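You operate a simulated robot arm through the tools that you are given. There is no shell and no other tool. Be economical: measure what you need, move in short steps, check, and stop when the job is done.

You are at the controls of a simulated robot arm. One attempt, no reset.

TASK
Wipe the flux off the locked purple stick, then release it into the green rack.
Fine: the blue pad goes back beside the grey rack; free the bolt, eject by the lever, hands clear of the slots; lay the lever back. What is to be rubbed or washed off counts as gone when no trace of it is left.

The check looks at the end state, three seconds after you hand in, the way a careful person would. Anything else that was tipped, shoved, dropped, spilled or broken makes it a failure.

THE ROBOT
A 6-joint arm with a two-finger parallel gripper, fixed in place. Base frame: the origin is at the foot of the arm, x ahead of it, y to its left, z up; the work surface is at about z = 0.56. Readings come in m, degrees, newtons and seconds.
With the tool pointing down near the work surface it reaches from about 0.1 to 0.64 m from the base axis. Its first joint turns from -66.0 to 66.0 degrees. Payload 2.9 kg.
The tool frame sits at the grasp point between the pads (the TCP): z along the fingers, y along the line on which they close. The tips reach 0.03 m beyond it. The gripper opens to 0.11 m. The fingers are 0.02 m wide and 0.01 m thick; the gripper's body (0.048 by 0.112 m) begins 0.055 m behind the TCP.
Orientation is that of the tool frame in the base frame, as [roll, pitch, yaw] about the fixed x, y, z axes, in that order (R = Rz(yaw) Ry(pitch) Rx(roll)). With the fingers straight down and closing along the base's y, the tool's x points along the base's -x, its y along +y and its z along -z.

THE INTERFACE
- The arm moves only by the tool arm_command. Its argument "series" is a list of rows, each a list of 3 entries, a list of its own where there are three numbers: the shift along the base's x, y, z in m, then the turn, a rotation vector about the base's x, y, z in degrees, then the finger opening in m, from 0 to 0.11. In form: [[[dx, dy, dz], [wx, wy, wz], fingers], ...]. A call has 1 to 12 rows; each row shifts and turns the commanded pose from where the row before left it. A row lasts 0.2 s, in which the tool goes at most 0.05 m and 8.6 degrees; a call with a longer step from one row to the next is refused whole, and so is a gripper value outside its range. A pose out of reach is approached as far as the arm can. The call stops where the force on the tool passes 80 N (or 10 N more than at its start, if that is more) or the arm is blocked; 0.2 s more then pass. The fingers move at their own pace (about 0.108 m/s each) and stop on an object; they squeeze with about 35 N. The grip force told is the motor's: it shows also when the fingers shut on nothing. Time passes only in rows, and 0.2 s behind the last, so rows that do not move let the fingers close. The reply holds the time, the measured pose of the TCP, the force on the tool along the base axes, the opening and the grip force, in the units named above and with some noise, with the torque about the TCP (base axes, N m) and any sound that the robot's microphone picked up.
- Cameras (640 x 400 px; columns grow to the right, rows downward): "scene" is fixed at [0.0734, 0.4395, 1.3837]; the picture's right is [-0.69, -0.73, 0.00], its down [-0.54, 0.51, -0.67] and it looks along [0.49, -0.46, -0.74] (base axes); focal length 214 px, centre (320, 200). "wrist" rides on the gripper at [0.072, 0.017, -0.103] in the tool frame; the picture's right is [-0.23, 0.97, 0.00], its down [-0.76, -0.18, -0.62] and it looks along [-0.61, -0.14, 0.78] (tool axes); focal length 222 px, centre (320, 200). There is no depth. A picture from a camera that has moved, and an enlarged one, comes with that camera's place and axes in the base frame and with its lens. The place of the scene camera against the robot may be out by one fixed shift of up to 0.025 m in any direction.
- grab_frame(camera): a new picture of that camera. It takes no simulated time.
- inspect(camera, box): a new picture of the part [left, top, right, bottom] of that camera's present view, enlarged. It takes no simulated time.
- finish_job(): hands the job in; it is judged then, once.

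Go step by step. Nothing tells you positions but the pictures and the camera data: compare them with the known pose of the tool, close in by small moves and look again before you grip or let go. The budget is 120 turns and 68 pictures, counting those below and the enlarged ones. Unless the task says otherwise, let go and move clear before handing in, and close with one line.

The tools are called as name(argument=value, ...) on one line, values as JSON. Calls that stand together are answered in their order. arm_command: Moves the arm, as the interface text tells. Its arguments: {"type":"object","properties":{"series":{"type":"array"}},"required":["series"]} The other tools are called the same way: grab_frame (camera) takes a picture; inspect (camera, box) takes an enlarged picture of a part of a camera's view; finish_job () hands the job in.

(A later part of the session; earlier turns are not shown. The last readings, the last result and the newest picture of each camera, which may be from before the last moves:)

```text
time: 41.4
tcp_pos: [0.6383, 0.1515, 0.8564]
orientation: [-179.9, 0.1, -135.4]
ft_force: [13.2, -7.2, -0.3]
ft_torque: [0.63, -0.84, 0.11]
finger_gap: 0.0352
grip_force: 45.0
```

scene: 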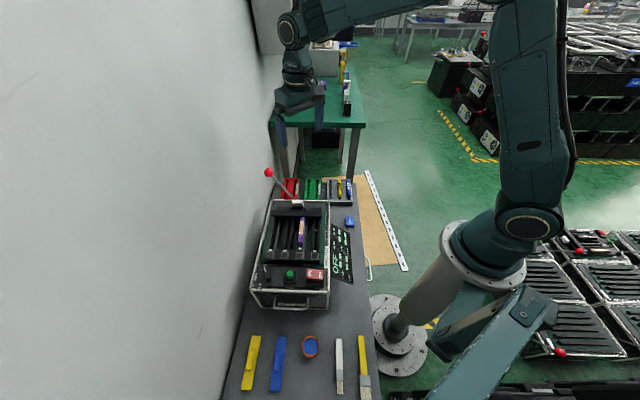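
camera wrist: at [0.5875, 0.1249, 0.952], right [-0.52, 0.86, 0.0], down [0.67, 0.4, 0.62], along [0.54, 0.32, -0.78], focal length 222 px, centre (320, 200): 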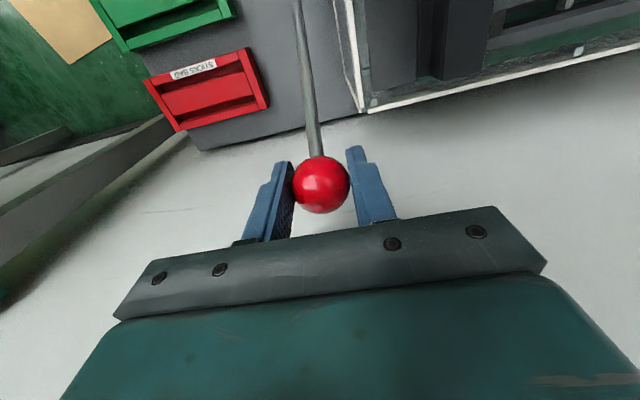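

arm_command(series=[[[-0.0125, -0.0143, 0.0067], [0, 0, 0], 0.025], [[-0.0138, -0.0136, 0.0054], [0, 0, 0], 0.025], [[0, 0, 0], [0, 0, 0], 0.025]])

inspect(camera="scene", box=[255, 155, 345, 275])

```text
time: 42.2
tcp_pos: [0.6149, 0.1244, 0.8704]
orientation: [-179.8, 0.3, -135.1]
ft_force: [4.8, 11.2, 19.2]
ft_torque: [0.91, -0.85, 0.11]
finger_gap: 0.0353
grip_force: 45.1
```

```text
3.33 times, centred on (300, 215) of scene
camera zoom: at [0.0731, 0.4397, 1.3836], right [-0.69, -0.73, 0.0], down [-0.54, 0.51, -0.67], along [0.49, -0.46, -0.74], focal length 715 px, centre (387, 150)
```

zoom: 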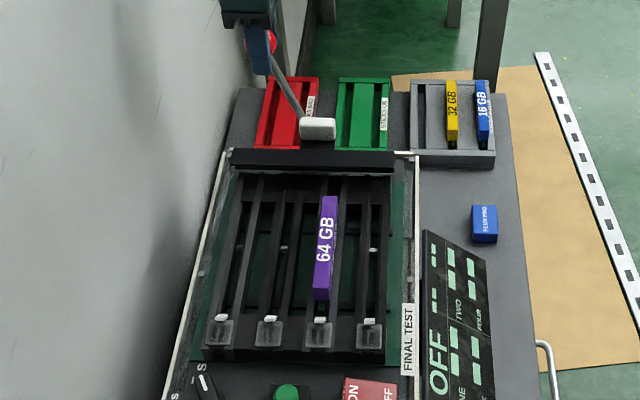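

Still moving; the arc is slightly higher than I assumed. Continuing with that correction.

arm_command(series=[[[-0.0135, -0.0142, 0.0065], [0, 0, 0], 0.025], [[-0.0142, -0.014, 0.004], [0, 0, 0], 0.025], [[0, 0, 0], [0, 0, 0], 0.025]])

```text
time: 43.0
tcp_pos: [0.5837, 0.0955, 0.8791]
orientation: [179.9, 0.0, -135.2]
ft_force: [-11.2, 18.6, 11.4]
ft_torque: [0.67, -0.66, -0.01]
finger_gap: 0.0352
grip_force: 45.3
```

arm_command(series=[[[-0.0157, -0.0125, 0.002], [0, 0, 0], 0.025], [[-0.0147, -0.0133, 0], [0, 0, 0], 0.025], [[0, 0, 0], [0, 0, 0], 0.025]])

inspect(camera="scene", box=[255, 155, 345, 275])

```text
time: 43.8
tcp_pos: [0.5542, 0.0677, 0.879]
orientation: [-179.7, 0.1, -135.7]
ft_force: [4.6, 1.7, 10.2]
ft_torque: [0.82, -0.84, -0.03]
finger_gap: 0.035
grip_force: 44.9
```

```text
3.33 times, centred on (300, 215) of scene
camera zoom: at [0.0734, 0.4395, 1.3837], right [-0.69, -0.73, 0.0], down [-0.54, 0.51, -0.67], along [0.49, -0.46, -0.74], focal length 715 px, centre (387, 150)
```

zoom: 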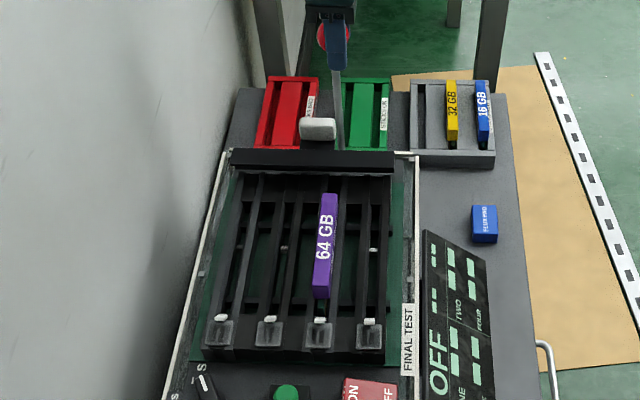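

Past vertical, forces low, and the stick appears to be starting to rise. Continuing the throw.

arm_command(series=[[[-0.0145, -0.0138, -0.0005], [0, 0, 0], 0.025], [[-0.0145, -0.0138, -0.003], [0, 0, 0], 0.025], [[-0.014, -0.0136, -0.0043], [0, 0, 0], 0.025], [[0, 0, 0], [0, 0, 0], 0.025]])

```text
time: 44.8
tcp_pos: [0.519, 0.0317, 0.8735]
orientation: [-179.2, 1.1, -135.1]
ft_force: [43.9, 12.9, -2.3]
ft_torque: [-0.03, -0.06, 0.0]
finger_gap: 0.0352
grip_force: 45.3
```

Resistance of about 40 N now; maybe the stop. Looking at the stick.

inspect(camera="scene", box=[255, 155, 345, 275])

```text
3.33 times, centred on (300, 215) of scene
camera zoom: at [0.0745, 0.4398, 1.3835], right [-0.69, -0.73, 0.0], down [-0.54, 0.51, -0.67], along [0.49, -0.46, -0.74], focal length 715 px, centre (387, 150)
```

zoom: 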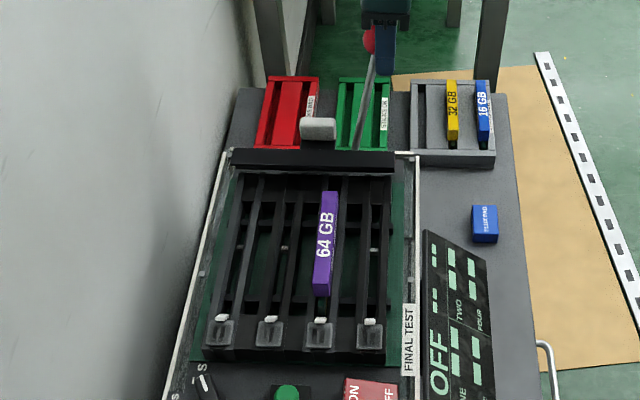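

The stick has risen about a centimetre. One small extra nudge to see whether this is truly the stop.

arm_command(series=[[[0.001, -0.0045, -0.001], [0, 0, 0], 0.025], [[0, 0, 0], [0, 0, 0], 0.025]])

```text
time: 45.4
tcp_pos: [0.5109, 0.0226, 0.8692]
orientation: [179.8, -0.3, -135.6]
ft_force: [0.1, 0.6, -1.0]
ft_torque: [-0.03, 0.03, 0.02]
finger_gap: 0.0251
grip_force: 0.3
```

The fingers have shut on nothing – the knob slipped out. Looking where the lever is.

inspect(camera="scene", box=[255, 155, 345, 275])

grab_frame(camera="wrist")

```text
3.33 times, centred on (300, 215) of scene
camera zoom: at [0.0734, 0.4395, 1.3837], right [-0.69, -0.73, 0.0], down [-0.54, 0.51, -0.67], along [0.49, -0.46, -0.74], focal length 715 px, centre (387, 150)
```

zoom: 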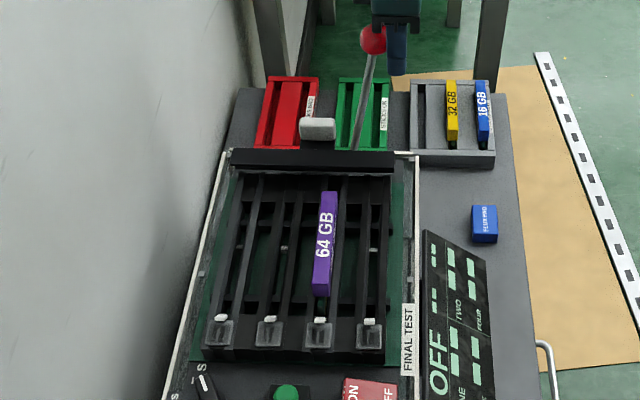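

```text
25 pictures are left
camera wrist: at [0.4474, -0.0163, 0.9742], right [-0.52, 0.85, 0.0], down [0.67, 0.41, 0.62], along [0.53, 0.32, -0.79], focal length 222 px, centre (320, 200)
```

wrist: 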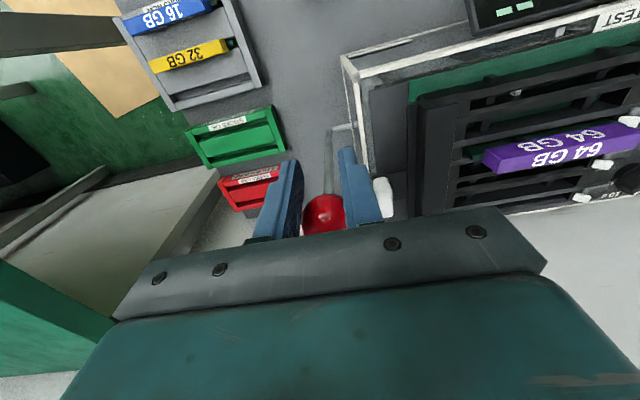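

The lever rests at its stop by itself and the stick stays raised. I'll rise clear, turn the tool back and inspect the stick.

arm_command(series=[[[-0.007, -0.007, 0.01], [0, 0, 0], 0.025], [[0, 0, 0.045], [0, 0, 0], 0.025], [[0, 0, 0.045], [0, 0, 0], 0.03], [[0, 0, 0], [0, 0, -8.5], 0.03], [[0, 0, 0], [0, 0, -8.5], 0.03], [[0, 0, 0], [0, 0, -8.5], 0.03], [[0, 0, 0], [0, 0, -8.5], 0.03], [[0, 0, 0], [0, 0, -8.5], 0.03], [[0, 0, 0], [0, 0, -8.5], 0.03], [[0, 0, 0], [0, 0, -8.5], 0.03], [[0, 0, 0], [0, 0, -8.5], 0.03]])

arm_command(series=[[[0, 0.015, 0], [0, 0, -8.5], 0.03], [[-0.02, 0.035, 0], [0, 0, -8.0], 0.03], [[-0.02, 0.04, 0], [0, 0, -7], 0.03], [[-0.02, 0.04, 0], [0, 0, 0], 0.03], [[-0.015, 0.035, -0.025], [0, 0, 0], 0.03], [[0, 0, -0.025], [0, 0, 0], 0.03], [[0, 0, 0], [0, 0, 0], 0.03]])

inspect(camera="wrist", box=[220, 0, 420, 180])

```text
time: 47.8
tcp_pos: [0.5065, 0.0161, 0.972]
orientation: [-180.0, 0.0, 156.4]
ft_force: [-0.2, 0.9, 0.3]
ft_torque: [0.02, -0.02, -0.02]
finger_gap: 0.0302
grip_force: 0.2
```

```text
time: 49.4
tcp_pos: [0.4299, 0.1821, 0.9226]
orientation: [179.9, 0.1, 133.1]
ft_force: [-0.5, 0.3, 0.5]
ft_torque: [0.01, 0.01, 0.0]
finger_gap: 0.0301
grip_force: 0.0
```

```text
2.22 times, centred on (320, 90) of wrist
camera zoom: at [0.3924, 0.2464, 1.027], right [0.87, 0.5, 0.0], down [0.39, -0.68, 0.62], along [0.31, -0.54, -0.78], focal length 494 px, centre (320, 444)
```

zoom: 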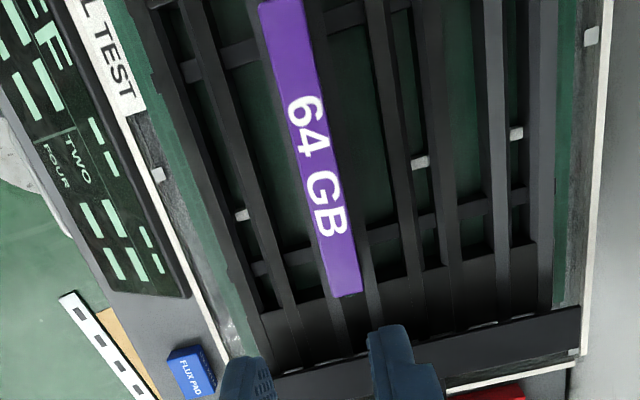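

The lever raised lifter bars under the stick; stick centre ≈ (0.411,0.213), top ≈ 0.798. I'll line up over it.

arm_command(series=[[[-0.0095, 0.0155, 0], [0, 0, 1.0], 0.04], [[-0.0095, 0.0155, 0], [0, 0, 0], 0.04], [[0, 0, -0.035], [0, 0, 0], 0.04], [[0, 0, -0.032], [0, 0, 0], 0.04], [[0, 0, 0], [0, 0, 0], 0.04]])

inspect(camera="wrist", box=[220, 40, 420, 220])

inspect(camera="scene", box=[275, 195, 335, 255])

```text
time: 50.6
tcp_pos: [0.4115, 0.2109, 0.854]
orientation: [180.0, 0.1, 134.0]
ft_force: [-0.7, -0.7, 0.6]
ft_torque: [0.02, -0.04, 0.0]
finger_gap: 0.0399
grip_force: 0.0
```

```text
2.22 times, centred on (320, 130) of wrist
camera zoom: at [0.3731, 0.275, 0.9592], right [0.86, 0.51, 0.0], down [0.4, -0.67, 0.62], along [0.32, -0.53, -0.78], focal length 494 px, centre (320, 356)
```

zoom: 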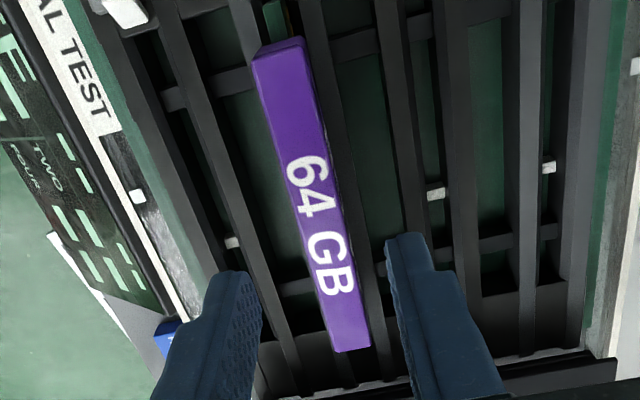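

```text
6.67 times, centred on (305, 225) of scene
camera zoom: at [0.0734, 0.4395, 1.3837], right [-0.69, -0.73, 0.0], down [-0.54, 0.51, -0.67], along [0.49, -0.46, -0.74], focal length 1430 px, centre (420, 33)
```

zoom: 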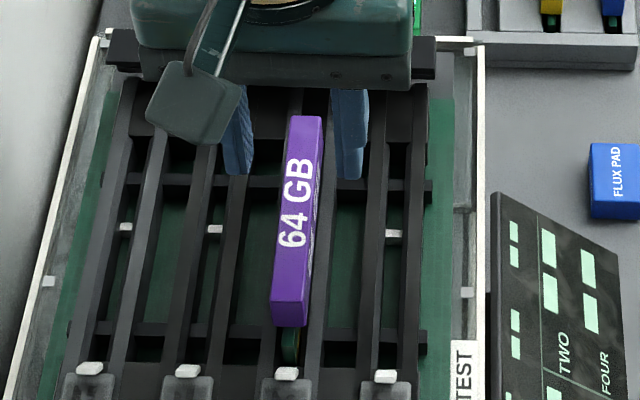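

Laterally centred. I'll descend until the tips are about 1 cm below the stick's top, then close.

arm_command(series=[[[0, 0, -0.02], [0, 0, 0], 0.04], [[0, 0, -0.009], [0, 0, 0], 0.04], [[0, 0, -0.004], [0, 0, 0], 0.04], [[0, 0, -0.003], [0, 0, 0], 0.04], [[0, 0, 0], [0, 0, 0], 0.04]])

inspect(camera="wrist", box=[220, 40, 420, 220])

```text
time: 51.8
tcp_pos: [0.4125, 0.2115, 0.8185]
orientation: [179.9, 0.0, 134.0]
ft_force: [-1.0, 0.9, 1.1]
ft_torque: [-0.01, 0.03, 0.01]
finger_gap: 0.0397
grip_force: 0.0
```

```text
2.22 times, centred on (320, 130) of wrist
camera zoom: at [0.3736, 0.2757, 0.9233], right [0.86, 0.51, 0.0], down [0.4, -0.67, 0.62], along [0.32, -0.53, -0.78], focal length 494 px, centre (320, 356)
```

zoom: 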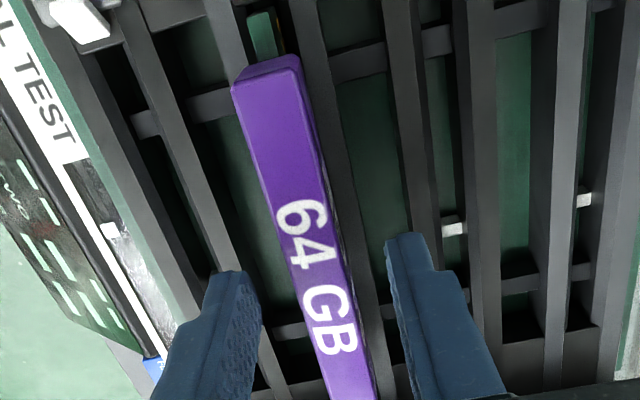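

arm_command(series=[[[0, 0, 0], [0, 0, 0], 0.025], [[0, 0, 0], [0, 0, 0], 0.01], [[0, 0, 0], [0, 0, 0], 0.005], [[0, 0, 0], [0, 0, 0], 0.005]])

inspect(camera="wrist", box=[220, 40, 420, 220])

```text
time: 52.8
tcp_pos: [0.4121, 0.2134, 0.8195]
orientation: [179.9, 0.0, 134.2]
ft_force: [-0.3, -0.3, 0.2]
ft_torque: [0.0, 0.0, -0.04]
finger_gap: 0.015
grip_force: 34.8
```

```text
2.22 times, centred on (320, 130) of wrist
camera zoom: at [0.3736, 0.2757, 0.9235], right [0.86, 0.51, 0.0], down [0.4, -0.67, 0.62], along [0.32, -0.53, -0.78], focal length 494 px, centre (320, 356)
```

zoom: 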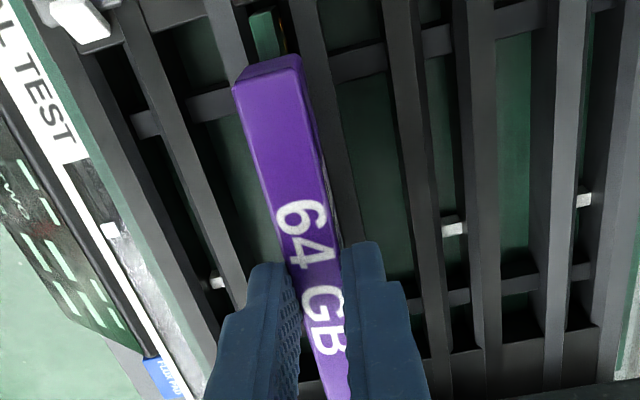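

Gripped at 15 mm. Lifting slowly.

arm_command(series=[[[0, 0, 0.005], [0, 0, 0], 0.005], [[0, 0, 0.01], [0, 0, 0], 0.005], [[0, 0, 0.02], [0, 0, 0], 0.005], [[0, 0, 0.04], [0, 0, 0], 0.005], [[0, 0, 0.045], [0, 0, 0], 0.005]])

grab_frame(camera="wrist")

inspect(camera="scene", box=[265, 155, 345, 235])

```text
time: 54.0
tcp_pos: [0.4111, 0.212, 0.9368]
orientation: [-179.9, 0.0, 134.1]
ft_force: [0.1, 0.6, 0.0]
ft_torque: [0.0, 0.0, 0.02]
finger_gap: 0.0147
grip_force: 34.8
```

```text
19 pictures are left
camera wrist: at [0.3725, 0.2752, 1.0415], right [0.86, 0.51, 0.0], down [0.4, -0.67, 0.62], along [0.32, -0.53, -0.78], focal length 222 px, centre (320, 200)
```

wrist: 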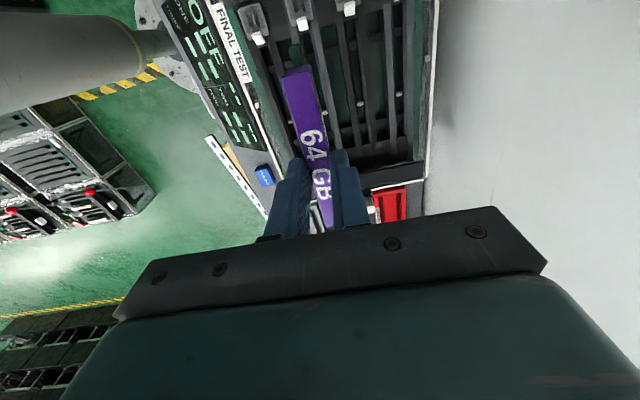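

```text
5.00 times, centred on (305, 195) of scene
camera zoom: at [0.0734, 0.4395, 1.3837], right [-0.69, -0.73, 0.0], down [-0.54, 0.51, -0.67], along [0.49, -0.46, -0.74], focal length 1072 px, centre (395, 225)
```

zoom: 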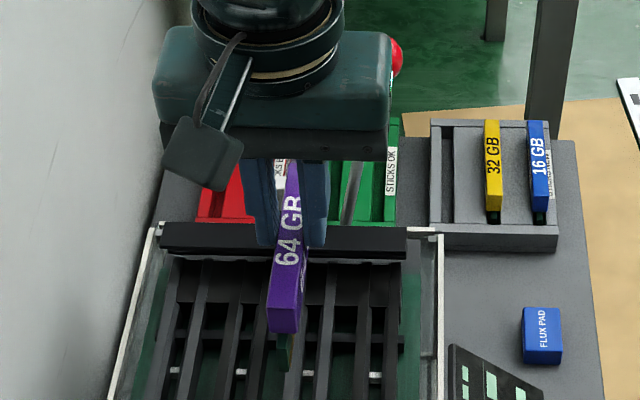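

The stick came out cleanly, with its contact fin below. I'll raise it, cross well above the lever and stop beside the green rack to measure its slots.

arm_command(series=[[[0, 0, 0.045], [0, 0, 0], 0.005], [[0.0249, -0.0384, 0.008], [0, 0, 0], 0.005], [[0.0249, -0.0384, 0], [0, 0, 0], 0.005], [[0.0249, -0.0384, 0], [0, 0, 0], 0.005], [[0.0249, -0.0384, 0], [0, 0, 0], 0.005], [[0.0249, -0.0384, 0], [0, 0, 0], 0.005], [[0.0249, -0.0384, 0], [0, 0, 0], 0.005], [[0.0249, -0.0384, 0], [0, 0, 0], 0.005], [[0.0249, -0.0384, 0], [0, 0, 0], 0.005], [[0, 0, -0.045], [0, 0, 0], 0.005], [[0, 0, -0.045], [0, 0, 0], 0.005], [[0, 0, -0.04], [0, 0, 0], 0.005]])

grab_frame(camera="wrist")

```text
time: 56.6
tcp_pos: [0.6103, -0.0935, 0.8608]
orientation: [-180.0, 0.0, 134.0]
ft_force: [-0.4, -0.1, -0.8]
ft_torque: [-0.01, -0.01, 0.0]
finger_gap: 0.0147
grip_force: 35.2
```

```text
17 pictures are left
camera wrist: at [0.5719, -0.0306, 0.9654], right [0.86, 0.51, 0.0], down [0.4, -0.67, 0.62], along [0.32, -0.53, -0.78], focal length 222 px, centre (320, 200)
```

wrist: 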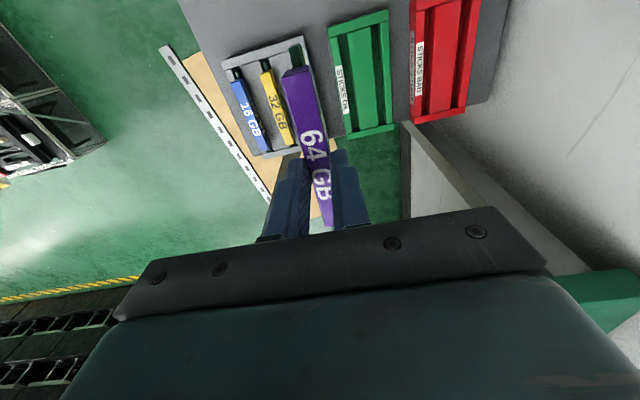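

inspect(camera="wrist", box=[215, 0, 415, 170])

inspect(camera="scene", box=[290, 160, 360, 210])

```text
2.35 times, centred on (315, 85) of wrist
camera zoom: at [0.5719, -0.0306, 0.9654], right [0.86, 0.51, 0.0], down [0.4, -0.67, 0.62], along [0.32, -0.53, -0.78], focal length 523 px, centre (332, 471)
```

zoom: 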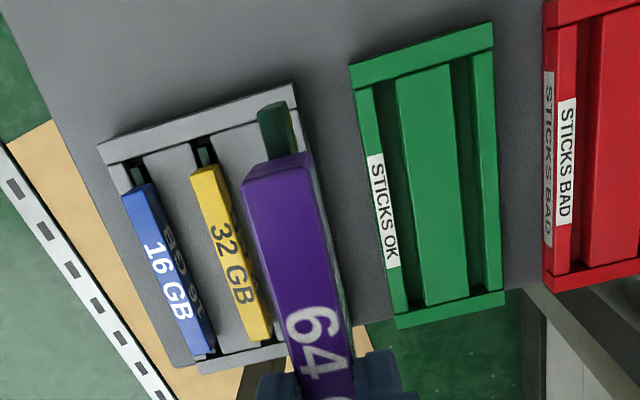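

```text
8.00 times, centred on (325, 185) of scene
camera zoom: at [0.0735, 0.4395, 1.3837], right [-0.69, -0.73, 0.0], down [-0.54, 0.51, -0.67], along [0.49, -0.46, -0.74], focal length 1716 px, centre (280, 320)
```

zoom: 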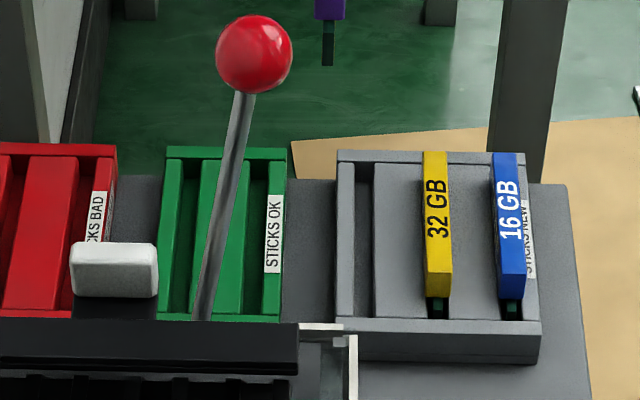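

The fin under the body fits the rack's grooves. The label-side slot of the green rack runs from ≈(0.607,-0.027) to (0.704,-0.126); I'll aim for a stick centre at ≈(0.648,-0.069) and stop above it.

arm_command(series=[[[0.019, 0.0123, 0], [0, 0, 0.5], 0.005], [[0.019, 0.0122, 0], [0, 0, 0], 0.005], [[0, 0, -0.04], [0, 0, 0], 0.005], [[0, 0, -0.04], [0, 0, 0], 0.005], [[0, 0, -0.04], [0, 0, 0], 0.005], [[0, 0, -0.03], [0, 0, 0], 0.005], [[0, 0, 0], [0, 0, 0], 0.005]])

inspect(camera="wrist", box=[220, 20, 440, 220])

inspect(camera="scene", box=[290, 150, 360, 210])

```text
time: 58.2
tcp_pos: [0.6487, -0.074, 0.7129]
orientation: [-180.0, 0.0, 134.6]
ft_force: [0.6, -0.8, -0.6]
ft_torque: [0.0, 0.01, -0.01]
finger_gap: 0.0151
grip_force: 35.1
```

```text
2.00 times, centred on (330, 120) of wrist
camera zoom: at [0.6097, -0.0107, 0.8171], right [0.85, 0.52, 0.0], down [0.41, -0.67, 0.62], along [0.33, -0.53, -0.78], focal length 444 px, centre (300, 360)
```

zoom: 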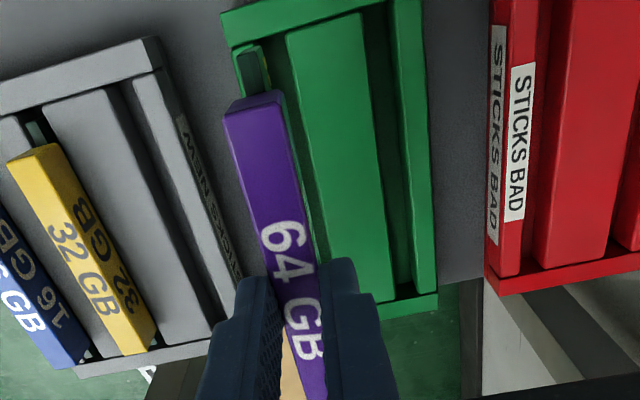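

```text
6.67 times, centred on (325, 180) of scene
camera zoom: at [0.0735, 0.4395, 1.3837], right [-0.69, -0.73, 0.0], down [-0.54, 0.51, -0.67], along [0.49, -0.46, -0.74], focal length 1430 px, centre (287, 333)
```

zoom: 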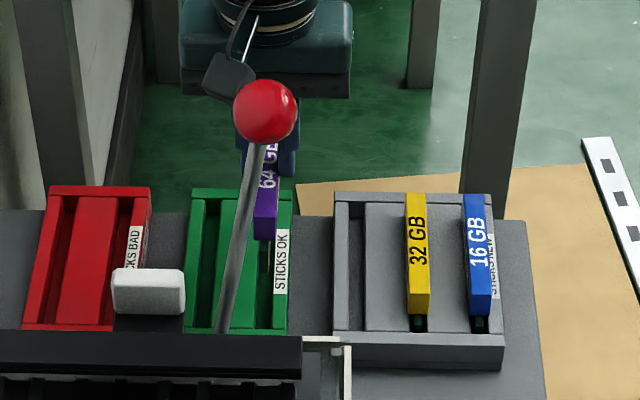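

Nearly over the slot; I'll zoom in on the fin's near end against the groove.

inspect(camera="wrist", box=[270, 10, 350, 80])

```text
5.71 times, centred on (310, 45) of wrist
camera zoom: at [0.6097, -0.0107, 0.8171], right [0.85, 0.52, 0.0], down [0.41, -0.67, 0.62], along [0.33, -0.53, -0.78], focal length 1269 px, centre (377, 1086)
```

zoom: 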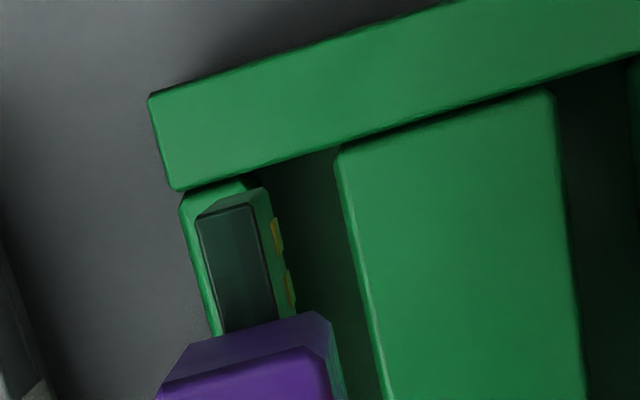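

The fin extends ~12 mm beyond the body at the near end, right at the groove's near bar; I need to shift ≈8 mm outward and ≈2 mm sideways before lowering.

arm_command(series=[[[0.0073, -0.0041, 0], [0, 0, 0], 0.005], [[0, 0, -0.015], [0, 0, 0], 0.005], [[0, 0, 0], [0, 0, 0], 0.005]])

inspect(camera="wrist", box=[270, 10, 350, 80])

```text
time: 59.0
tcp_pos: [0.6572, -0.076, 0.6966]
orientation: [180.0, 0.0, 134.6]
ft_force: [-0.1, 0.6, -0.3]
ft_torque: [0.01, 0.0, 0.01]
finger_gap: 0.0148
grip_force: 34.9
```

```text
5.71 times, centred on (310, 45) of wrist
camera zoom: at [0.6173, -0.0131, 0.8011], right [0.85, 0.52, 0.0], down [0.41, -0.67, 0.62], along [0.32, -0.53, -0.78], focal length 1269 px, centre (377, 1086)
```

zoom: 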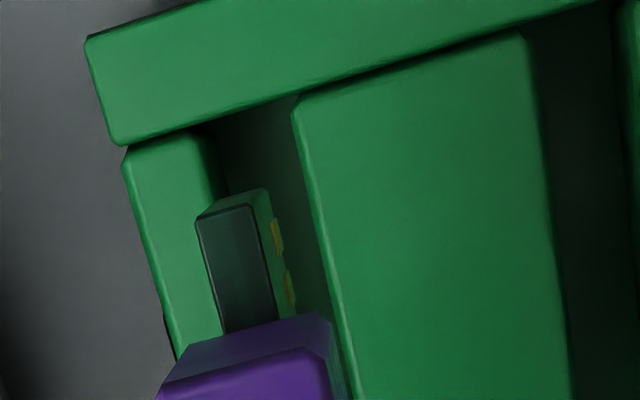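

Now about 2 mm too far the other way sideways. I'll correct that and lower in small steps, watching the force.

arm_command(series=[[[-0.0004, -0.0027, 0], [0, 0, 0], 0.005], [[0, 0, -0.008], [0, 0, 0], 0.005], [[0, 0, -0.006], [0, 0, 0], 0.005], [[0, 0, 0], [0, 0, 0], 0.005]])

inspect(camera="wrist", box=[270, 10, 350, 80])

```text
time: 60.0
tcp_pos: [0.6547, -0.0782, 0.6829]
orientation: [-180.0, 0.0, 134.5]
ft_force: [-0.6, 0.4, 0.1]
ft_torque: [0.0, -0.02, 0.01]
finger_gap: 0.0148
grip_force: 34.9
```

```text
5.71 times, centred on (310, 45) of wrist
camera zoom: at [0.6155, -0.0147, 0.7874], right [0.85, 0.52, 0.0], down [0.41, -0.67, 0.62], along [0.32, -0.53, -0.78], focal length 1269 px, centre (377, 1086)
```

zoom: 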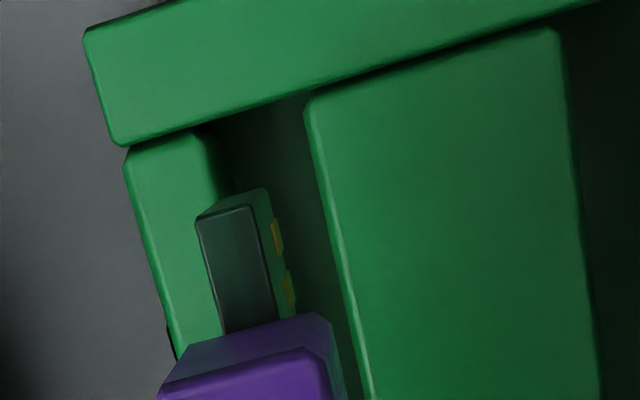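

Centred over the groove. Lowering on in small steps.

arm_command(series=[[[0, 0, -0.006], [0, 0, 0], 0.005], [[0, 0, -0.006], [0, 0, 0], 0.005], [[0, 0, -0.005], [0, 0, 0], 0.005], [[0, 0, 0], [0, 0, 0], 0.005]])

inspect(camera="wrist", box=[270, 10, 350, 80])

```text
time: 61.0
tcp_pos: [0.6504, -0.077, 0.6672]
orientation: [-180.0, 0.0, 134.6]
ft_force: [-0.1, 0.5, 0.3]
ft_torque: [0.0, 0.0, -0.01]
finger_gap: 0.0149
grip_force: 35.1
out of reach, approached as far as the arm can: row 1
```

```text
5.71 times, centred on (310, 45) of wrist
camera zoom: at [0.6109, -0.0134, 0.7712], right [0.85, 0.52, 0.0], down [0.41, -0.67, 0.62], along [0.32, -0.53, -0.78], focal length 1269 px, centre (377, 1086)
```

zoom: 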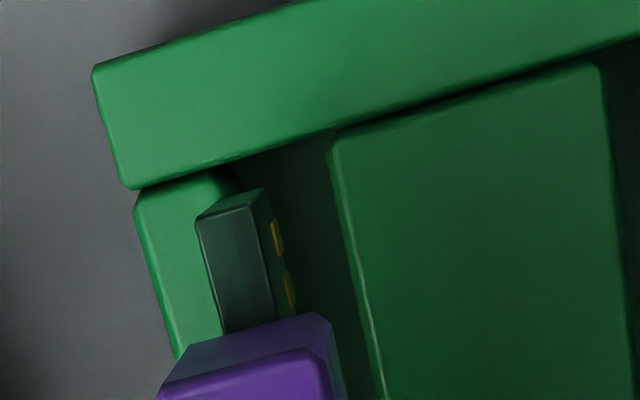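

The arm reached its limit here and slid inward a few mm. A small outward tilt (4°) of the tool gains the missing reach; I'll rise slightly, tilt, and recheck.

arm_command(series=[[[0, 0, 0.014], [0, 0, 0], 0.005], [[-0.0035, 0.0004, 0], [-0.47, -3.97, 0], 0.005], [[0, 0, 0], [0, 0, 0], 0.005]])

inspect(camera="wrist", box=[270, 10, 350, 80])

```text
time: 61.8
tcp_pos: [0.6575, -0.0772, 0.6792]
orientation: [179.0, 1.3, 134.6]
ft_force: [-1.2, -1.0, -0.1]
ft_torque: [0.0, 0.02, 0.01]
finger_gap: 0.0148
grip_force: 34.5
out of reach, approached as far as the arm can: row 2
```

```text
5.71 times, centred on (310, 45) of wrist
camera zoom: at [0.6161, -0.0135, 0.7817], right [0.85, 0.52, 0.02], down [0.39, -0.67, 0.64], along [0.35, -0.53, -0.77], focal length 1269 px, centre (377, 1086)
```

zoom: 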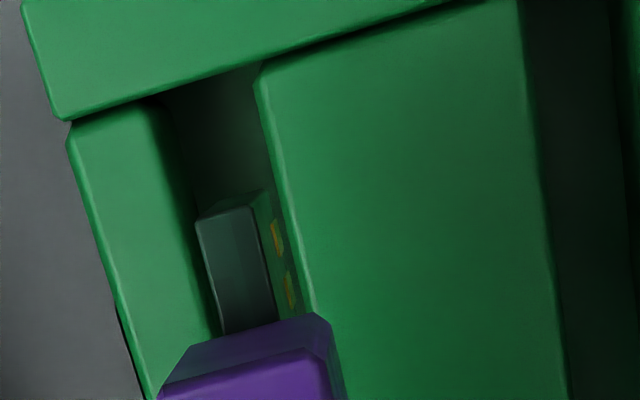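

The solver gave up part of the tilt, so outward tilt is the wrong way for this arm. I'll test, slightly higher, an inward tilt instead.

arm_command(series=[[[0, 0, 0.01], [0.47, 3.97, 0], 0.005], [[0, 0, 0], [0, 0, 0], 0.005], [[0, 0, 0], [0.47, 3.97, 0], 0.005], [[0, 0, 0], [0, 0, 0], 0.005]])

```text
time: 62.8
tcp_pos: [0.6379, -0.0746, 0.6926]
orientation: [-177.5, -3.1, 134.5]
ft_force: [-0.1, 1.5, -0.2]
ft_torque: [-0.02, -0.02, 0.03]
finger_gap: 0.015
grip_force: 35.3
out of reach, approached as far as the arm can: row 3
```

Tilting does not help, so I'll regrip instead: set the stick back in its raised tester slot (same pose as picked), then take it nearer its near end so the arm needs less reach. First up and level, clear of the lever.

arm_command(series=[[[0, 0, 0.045], [0, 0, 0], 0.005], [[0, 0, 0.045], [-0.47, -3.97, 0], 0.005], [[-0.012, -0.012, 0.045], [0, 0, 0], 0.005], [[-0.012, -0.012, 0.045], [0, 0, -0.4], 0.005], [[-0.012, 0, 0.045], [0, 0, 0], 0.005], [[0, 0, 0.045], [0, 0, 0], 0.005], [[0, 0, 0.03], [0, 0, 0], 0.005], [[0, 0, 0], [0, 0, 0], 0.005]])

```text
time: 64.6
tcp_pos: [0.6022, -0.098, 0.9936]
orientation: [-179.9, 0.0, 134.3]
ft_force: [-0.2, 0.7, 0.9]
ft_torque: [0.01, -0.01, -0.02]
finger_gap: 0.0148
grip_force: 34.7
```

arm_command(series=[[[-0.02384, 0.03881, 0], [0, 0, 0], 0.005], [[-0.02384, 0.03881, 0], [0, 0, 0], 0.005], [[-0.02384, 0.03881, 0], [0, 0, 0], 0.005], [[-0.02384, 0.03881, 0], [0, 0, 0], 0.005], [[-0.02384, 0.03881, 0], [0, 0, 0], 0.005], [[-0.02384, 0.03881, 0], [0, 0, 0], 0.005], [[-0.02384, 0.03881, 0], [0, 0, 0], 0.005], [[-0.02384, 0.03881, 0], [0, 0, 0], 0.005], [[0, 0, -0.04], [0, 0, 0], 0.005], [[0, 0, -0.04], [0, 0, 0], 0.005], [[0, 0, -0.035], [0, 0, 0], 0.005], [[0, 0, 0], [0, 0, 0], 0.005]])

inspect(camera="wrist", box=[240, 10, 360, 110])

```text
time: 67.2
tcp_pos: [0.4093, 0.2133, 0.8776]
orientation: [180.0, 0.0, 134.1]
ft_force: [-0.5, 0.1, -0.2]
ft_torque: [-0.01, 0.0, -0.01]
finger_gap: 0.0149
grip_force: 34.6
```

```text
4.00 times, centred on (300, 60) of wrist
camera zoom: at [0.3704, 0.2766, 0.9822], right [0.86, 0.52, 0.0], down [0.4, -0.67, 0.62], along [0.32, -0.53, -0.78], focal length 888 px, centre (400, 760)
```

zoom: 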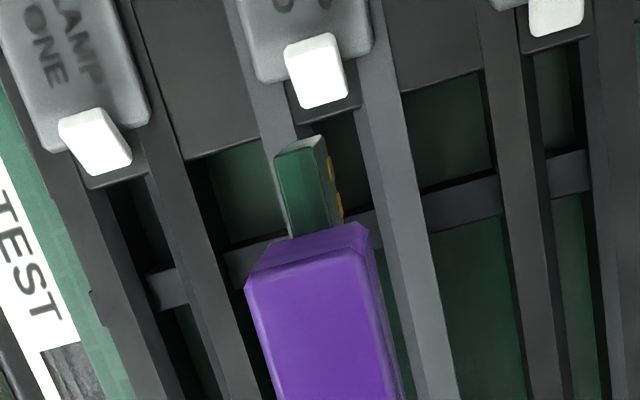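

Over the slot as before. I'll correct ~2 mm to the recorded grip pose and lower with small guarded steps.

arm_command(series=[[[0.0024, -0.0008, -0.02], [0, 0, 0], 0.005], [[0, 0, -0.015], [0, 0, 0], 0.005], [[0, 0, -0.01], [0, 0, 0], 0.005], [[0, 0, -0.005], [0, 0, 0], 0.005], [[0, 0, 0], [0, 0, 0], 0.005]])

```text
time: 68.4
tcp_pos: [0.4115, 0.2104, 0.8289]
orientation: [180.0, 0.0, 134.2]
ft_force: [0.2, 0.4, -1.1]
ft_torque: [0.0, -0.01, -0.04]
finger_gap: 0.0148
grip_force: 35.4
```

arm_command(series=[[[0, 0.0005, -0.004], [0, 0, 0], 0.005], [[0, 0, -0.003], [0, 0, 0], 0.005], [[0, 0, -0.001], [0, 0, 0], 0.005], [[0, 0, 0], [0, 0, 0], 0.005]])

```text
time: 69.4
tcp_pos: [0.4131, 0.2127, 0.8213]
orientation: [179.9, 0.0, 134.2]
ft_force: [-6.0, 4.3, 17.2]
ft_torque: [-0.5, -0.45, -0.05]
finger_gap: 0.0147
grip_force: 35.1
```

Contact at almost the recorded height, at the far lifter bar. A check before releasing.

inspect(camera="wrist", box=[220, 10, 400, 160])

```text
2.67 times, centred on (310, 85) of wrist
camera zoom: at [0.3746, 0.2749, 0.926], right [0.86, 0.52, 0.0], down [0.4, -0.67, 0.62], along [0.32, -0.53, -0.78], focal length 592 px, centre (347, 507)
```

zoom: 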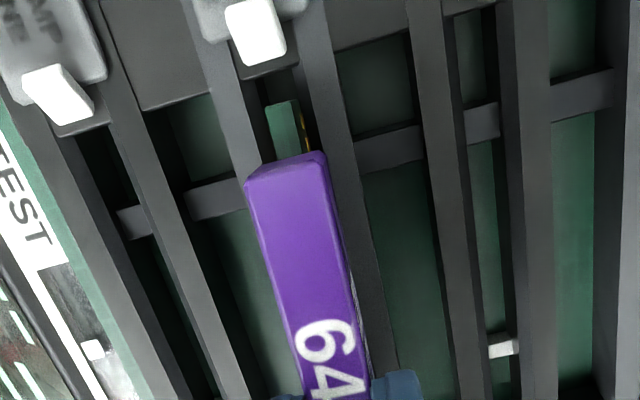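

The fin sits between its rails as before. Releasing, shifting 35 mm toward the near end, and regripping.

arm_command(series=[[[0, 0, 0], [0, 0, 0], 0.02], [[0, 0, 0], [0, 0, 0], 0.036], [[0, 0, 0], [0, 0, 0], 0.036], [[-0.0082, 0.0083, 0], [0, 0, 0], 0.036], [[-0.0081, 0.0083, 0], [0, 0, 0], 0.036], [[-0.0081, 0.0083, 0], [0, 0, 0], 0.036], [[0, 0, 0], [0, 0, 0], 0.036], [[0, 0, 0], [0, 0, 0], 0.015], [[0, 0, 0], [0, 0, 0], 0.005], [[0, 0, 0], [0, 0, 0], 0.005]])

inspect(camera="wrist", box=[220, 50, 420, 220])

```text
time: 71.6
tcp_pos: [0.39, 0.2367, 0.8208]
orientation: [-179.9, 0.0, 134.1]
ft_force: [0.3, 0.3, -0.6]
ft_torque: [-0.02, 0.0, -0.02]
finger_gap: 0.0149
grip_force: 34.9
```

```text
2.35 times, centred on (320, 135) of wrist
camera zoom: at [0.3511, 0.3003, 0.9247], right [0.86, 0.52, 0.0], down [0.4, -0.67, 0.62], along [0.32, -0.53, -0.78], focal length 523 px, centre (320, 353)
```

zoom: 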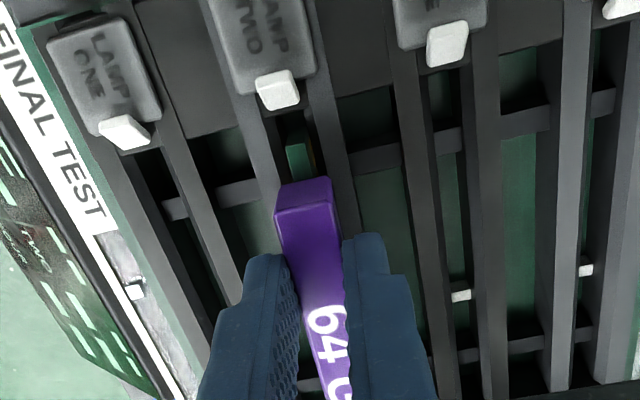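

Regripped ≈33 mm nearer the near end. Lifting high and carrying it back over to the rack.

arm_command(series=[[[0, 0, 0.01], [0, 0, 0], 0.005], [[0, 0, 0.03], [0, 0, 0], 0.005], [[0, 0, 0.045], [0, 0, 0], 0.005], [[0, 0, 0.045], [0, 0, 0], 0.005], [[0, 0, 0.04], [0, 0, 0], 0.005], [[0, 0, 0], [0, 0, 0], 0.005]])

arm_command(series=[[[0.0303, -0.0363, 0], [0, 0, 0], 0.005], [[0.0303, -0.0363, 0], [0, 0, 0], 0.005], [[0.0303, -0.0363, 0], [0, 0, 0], 0.005], [[0.0303, -0.0363, 0], [0, 0, 0], 0.005], [[0.0303, -0.0363, 0], [0, 0, 0], 0.005], [[0.0303, -0.0363, 0], [0, 0, 0], 0.005], [[0.0303, -0.0363, 0], [0, 0, 0], 0.005], [[0.0303, -0.0363, 0], [0, 0, 0.4], 0.005], [[0, 0, -0.045], [0, 0, 0], 0.005], [[0, 0, -0.045], [0, 0, 0], 0.005], [[0, 0, -0.045], [0, 0, 0], 0.005], [[0, 0, 0], [0, 0, 0], 0.005]])

```text
time: 73.0
tcp_pos: [0.3888, 0.2377, 0.9898]
orientation: [180.0, 0.1, 134.2]
ft_force: [0.2, 0.0, -0.8]
ft_torque: [0.0, 0.03, 0.03]
finger_gap: 0.0147
grip_force: 35.3
```

```text
time: 75.6
tcp_pos: [0.6346, -0.0547, 0.8544]
orientation: [-180.0, 0.0, 134.6]
ft_force: [0.2, -1.2, -0.5]
ft_torque: [0.03, 0.02, -0.04]
finger_gap: 0.0149
grip_force: 35.4
```

arm_command(series=[[[-0.001, 0, -0.045], [0, 0, 0], 0.005], [[0, 0, -0.045], [0, 0, 0], 0.005], [[0, 0, -0.045], [0, 0, 0], 0.005], [[0, 0, -0.036], [0, 0, 0], 0.005], [[0, 0, 0], [0, 0, 0], 0.005], [[0, 0, 0], [0, 0, 0], 0.005]])

inspect(camera="wrist", box=[260, 50, 370, 150])

```text
time: 77.0
tcp_pos: [0.6311, -0.053, 0.6865]
orientation: [180.0, 0.1, 134.5]
ft_force: [0.0, -0.5, 0.5]
ft_torque: [0.01, 0.0, -0.02]
finger_gap: 0.015
grip_force: 35.3
```

```text
4.00 times, centred on (315, 100) of wrist
camera zoom: at [0.5918, 0.0098, 0.7912], right [0.85, 0.52, 0.0], down [0.41, -0.67, 0.62], along [0.33, -0.53, -0.78], focal length 888 px, centre (340, 600)
```

zoom: 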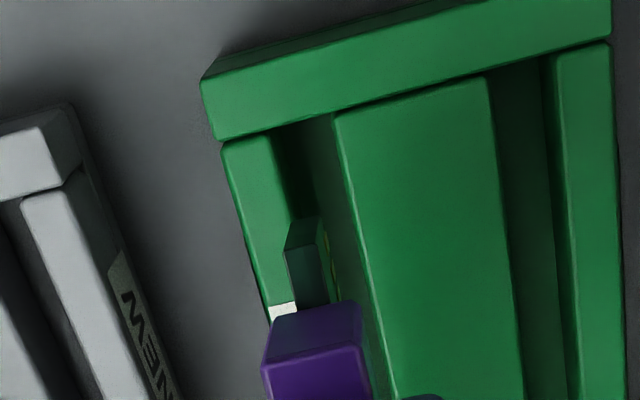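

Aligned to within a millimetre. Lowering in small guarded steps.

arm_command(series=[[[0, 0, -0.008], [0, 0, 0], 0.005], [[0, 0, -0.008], [0, 0, 0], 0.005], [[0, 0, -0.006], [0, 0, 0], 0.005], [[0, 0, -0.005], [0, 0, 0], 0.005], [[0, 0, 0], [0, 0, 0], 0.005]])

```text
time: 78.2
tcp_pos: [0.6317, -0.0552, 0.6587]
orientation: [180.0, 0.0, 134.6]
ft_force: [0.6, -0.1, -0.6]
ft_torque: [0.02, 0.0, 0.0]
finger_gap: 0.0148
grip_force: 34.6
```

arm_command(series=[[[0, 0, -0.005], [0, 0, 0], 0.005], [[0, 0, -0.005], [0, 0, 0], 0.005], [[0, 0, -0.004], [0, 0, 0], 0.005], [[0, 0, -0.003], [0, 0, 0], 0.005], [[0, 0, 0], [0, 0, 0], 0.005]])

```text
time: 79.4
tcp_pos: [0.6309, -0.0536, 0.6416]
orientation: [179.9, 0.2, 134.5]
ft_force: [1.1, 0.7, 11.1]
ft_torque: [-0.68, -0.75, 0.09]
finger_gap: 0.0149
grip_force: 35.4
```

Contact of 11 N at the far end of the stick. Let me check with a picture.

inspect(camera="wrist", box=[240, 40, 440, 230])

```text
2.11 times, centred on (340, 135) of wrist
camera zoom: at [0.5923, 0.0094, 0.7461], right [0.85, 0.52, 0.0], down [0.41, -0.67, 0.62], along [0.33, -0.53, -0.78], focal length 468 px, centre (278, 337)
```

zoom: 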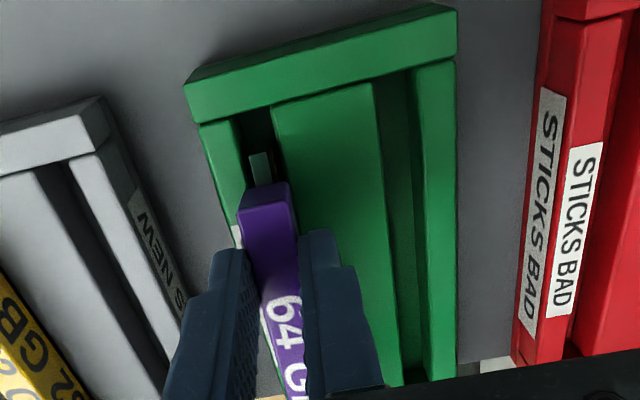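

The fin is inside the groove, nearly seated. Pressing 2 mm more to level it.

arm_command(series=[[[0, 0, -0.0015], [0, 0, 0], 0.005], [[0, 0, -0.0015], [0, 0, 0], 0.005], [[0, 0, 0], [0, 0, 0], 0.005]])

```text
time: 80.2
tcp_pos: [0.6314, -0.0527, 0.638]
orientation: [180.0, -0.1, 134.6]
ft_force: [-0.5, 4.6, 13.5]
ft_torque: [-0.15, -0.3, 0.13]
finger_gap: 0.0147
grip_force: 35.2
```

The contact has evened out along the stick – seated. Releasing and rising straight up, then moving clear over the lever height.

arm_command(series=[[[0, 0, 0], [0, 0, 0], 0.018], [[0, 0, 0], [0, 0, 0], 0.026], [[0, 0, 0], [0, 0, 0], 0.03], [[0, 0, 0.01], [0, 0, 0], 0.03], [[0, 0, 0.03], [0, 0, 0], 0.03], [[0, 0, 0.045], [0, 0, 0], 0.03], [[0, 0, 0.045], [0, 0, 0], 0.03], [[0, 0, 0.045], [0, 0, 0], 0.03], [[0, 0, 0.045], [0, 0, 0], 0.03], [[0, 0, 0.045], [0, 0, 0], 0.03], [[0, 0, 0.045], [0, 0, 0], 0.03]])

grab_frame(camera="wrist")

```text
time: 82.6
tcp_pos: [0.6317, -0.0543, 0.9485]
orientation: [-180.0, 0.0, 134.7]
ft_force: [0.7, 0.1, 0.2]
ft_torque: [0.0, 0.01, -0.01]
finger_gap: 0.03
grip_force: 0.0
```

```text
2 pictures are left
camera wrist: at [0.5921, 0.0082, 1.0523], right [0.85, 0.52, 0.0], down [0.41, -0.67, 0.62], along [0.32, -0.53, -0.78], focal length 222 px, centre (320, 200)
```

wrist: 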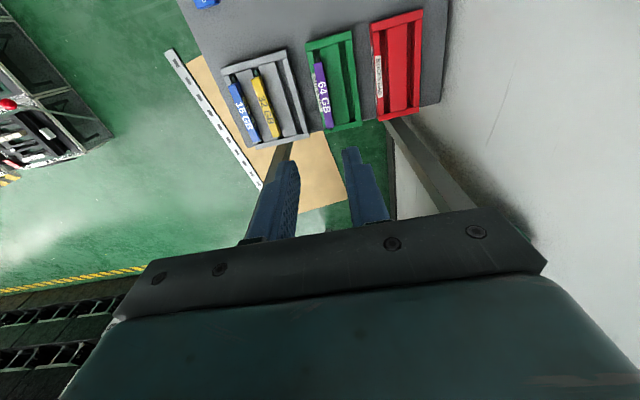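

The purple stick stands in the green rack. Now the lever: I'll turn the tool 90° again and go above the knob at ≈(0.523,0.034,0.872).

arm_command(series=[[[0, 0, 0.01], [0, 0, 8.2], 0.05], [[0, 0, 0], [0, 0, 8.2], 0.07], [[0, 0, 0], [0, 0, 8.2], 0.07], [[0, 0, 0], [0, 0, 8.2], 0.07], [[0, 0, 0], [0, 0, 8.2], 0.07], [[0, 0, 0], [0, 0, 8.2], 0.07], [[0, 0, 0], [0, 0, 8.2], 0.07], [[0, 0, 0], [0, 0, 8.2], 0.07], [[0, 0, 0], [0, 0, 8.2], 0.07], [[0, 0, 0], [0, 0, 8.2], 0.07], [[0, 0, 0], [0, 0, 8.0], 0.07]])

arm_command(series=[[[-0.0272, 0.022, 0], [0, 0, 0], 0.07], [[-0.0272, 0.022, 0], [0, 0, 0], 0.07], [[-0.0272, 0.022, 0], [0, 0, 0], 0.07], [[-0.0272, 0.022, 0], [0, 0, 0], 0.07], [[0, 0, 0], [0, 0, 0], 0.07]])

grab_frame(camera="wrist")

```text
time: 85.0
tcp_pos: [0.6305, -0.0543, 0.9571]
orientation: [-180.0, 0.0, -135.3]
ft_force: [-0.2, 0.4, -0.6]
ft_torque: [-0.01, 0.01, 0.02]
finger_gap: 0.0697
grip_force: 0.0
```

```text
time: 86.2
tcp_pos: [0.5202, 0.0352, 0.9552]
orientation: [180.0, 0.0, -135.4]
ft_force: [0.3, -0.5, 0.4]
ft_torque: [0.03, 0.0, 0.02]
finger_gap: 0.0702
grip_force: 0.0
```

```text
1 pictures are left
camera wrist: at [0.4568, -0.0051, 1.0591], right [-0.52, 0.85, 0.0], down [0.67, 0.41, 0.62], along [0.53, 0.32, -0.78], focal length 222 px, centre (320, 200)
```

wrist: 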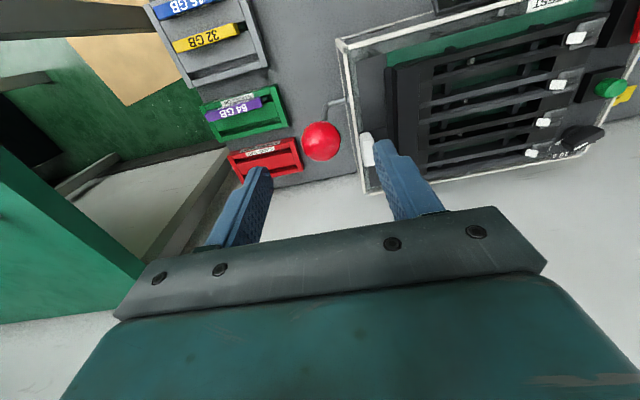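

The knob is at ≈(0.526,0.038,0.872), right under the fingers; descending and gripping it.

arm_command(series=[[[0.0055, 0.003, -0.03], [0, 0, 0], 0.07], [[0, 0, -0.03], [0, 0, 0], 0.07], [[0, 0, -0.021], [0, 0, 0], 0.07], [[0, 0, 0], [0, 0, 0], 0.07], [[0, 0, 0], [0, 0, 0], 0.05], [[0, 0, 0], [0, 0, 0], 0.025], [[0, 0, 0], [0, 0, 0], 0.025]])

```text
time: 87.8
tcp_pos: [0.5267, 0.0382, 0.8759]
orientation: [180.0, 0.0, -135.3]
ft_force: [1.5, -0.8, -3.8]
ft_torque: [0.03, -0.12, 0.0]
finger_gap: 0.0353
grip_force: 44.7
```

arm_command(series=[[[0.0139, 0.014, 0.001], [0, 0, 0], 0.025], [[0.0139, 0.014, 0.0018], [0, 0, 0], 0.025], [[0.0139, 0.014, 0.0005], [0, 0, 0], 0.025], [[0, 0, 0], [0, 0, 0], 0.025]])

```text
time: 88.8
tcp_pos: [0.5664, 0.0789, 0.8778]
orientation: [179.8, -0.1, -135.4]
ft_force: [-5.3, -2.0, -9.7]
ft_torque: [-0.81, 0.9, 0.01]
finger_gap: 0.035
grip_force: 45.0
```

arm_command(series=[[[0.0139, 0.014, -0.0014], [0, 0, 0], 0.025], [[0.0139, 0.014, -0.0028], [0, 0, 0], 0.025], [[0.0139, 0.014, -0.0044], [0, 0, 0], 0.025], [[0, 0, 0], [0, 0, 0], 0.025]])

```text
time: 89.8
tcp_pos: [0.6094, 0.1211, 0.8693]
orientation: [179.8, -0.3, -135.3]
ft_force: [-18.1, 9.9, -9.6]
ft_torque: [-0.48, 0.67, 0.02]
finger_gap: 0.035
grip_force: 45.4
```

arm_command(series=[[[0.0132, 0.0147, -0.006], [0, 0, 0], 0.025], [[0.0137, 0.0142, -0.008], [0, 0, 0], 0.025], [[0, 0, 0], [0, 0, 0], 0.025]])

```text
time: 90.6
tcp_pos: [0.6376, 0.1485, 0.8562]
orientation: [179.9, -0.2, -135.4]
ft_force: [-15.2, 9.8, -0.9]
ft_torque: [-0.58, 0.66, 0.02]
finger_gap: 0.0352
grip_force: 44.8
```

arm_command(series=[[[0.007, 0.0078, -0.004], [0, 0, 0], 0.025], [[0.007, 0.0078, -0.0044], [0, 0, 0], 0.025], [[0, 0, 0], [0, 0, 0], 0.025]])

```text
time: 91.4
tcp_pos: [0.6519, 0.1639, 0.8463]
orientation: [179.9, -0.1, -135.5]
ft_force: [-13.8, 1.2, -10.0]
ft_torque: [-0.64, 0.66, -0.07]
finger_gap: 0.0353
grip_force: 44.6
```

Back at the original place; a small push to confirm it rests on its stop.

arm_command(series=[[[0.0015, 0.0022, -0.0015], [0, 0, 0], 0.025], [[0, 0, 0], [0, 0, 0], 0.025]])

```text
time: 92.0
tcp_pos: [0.6534, 0.165, 0.8453]
orientation: [180.0, -0.3, -135.6]
ft_force: [-8.9, -9.6, -16.6]
ft_torque: [-0.75, 0.86, 0.03]
finger_gap: 0.0353
grip_force: 44.8
```

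arm_command(series=[[[0.0014, 0.0014, -0.001], [0, 0, 0], 0.025], [[0, 0, 0], [0, 0, 0], 0.025]])

```text
time: 92.6
tcp_pos: [0.6551, 0.1667, 0.8432]
orientation: [179.9, -0.2, -135.5]
ft_force: [-6.0, -14.9, -16.3]
ft_torque: [-0.78, 0.82, -0.08]
finger_gap: 0.0353
grip_force: 45.2
```

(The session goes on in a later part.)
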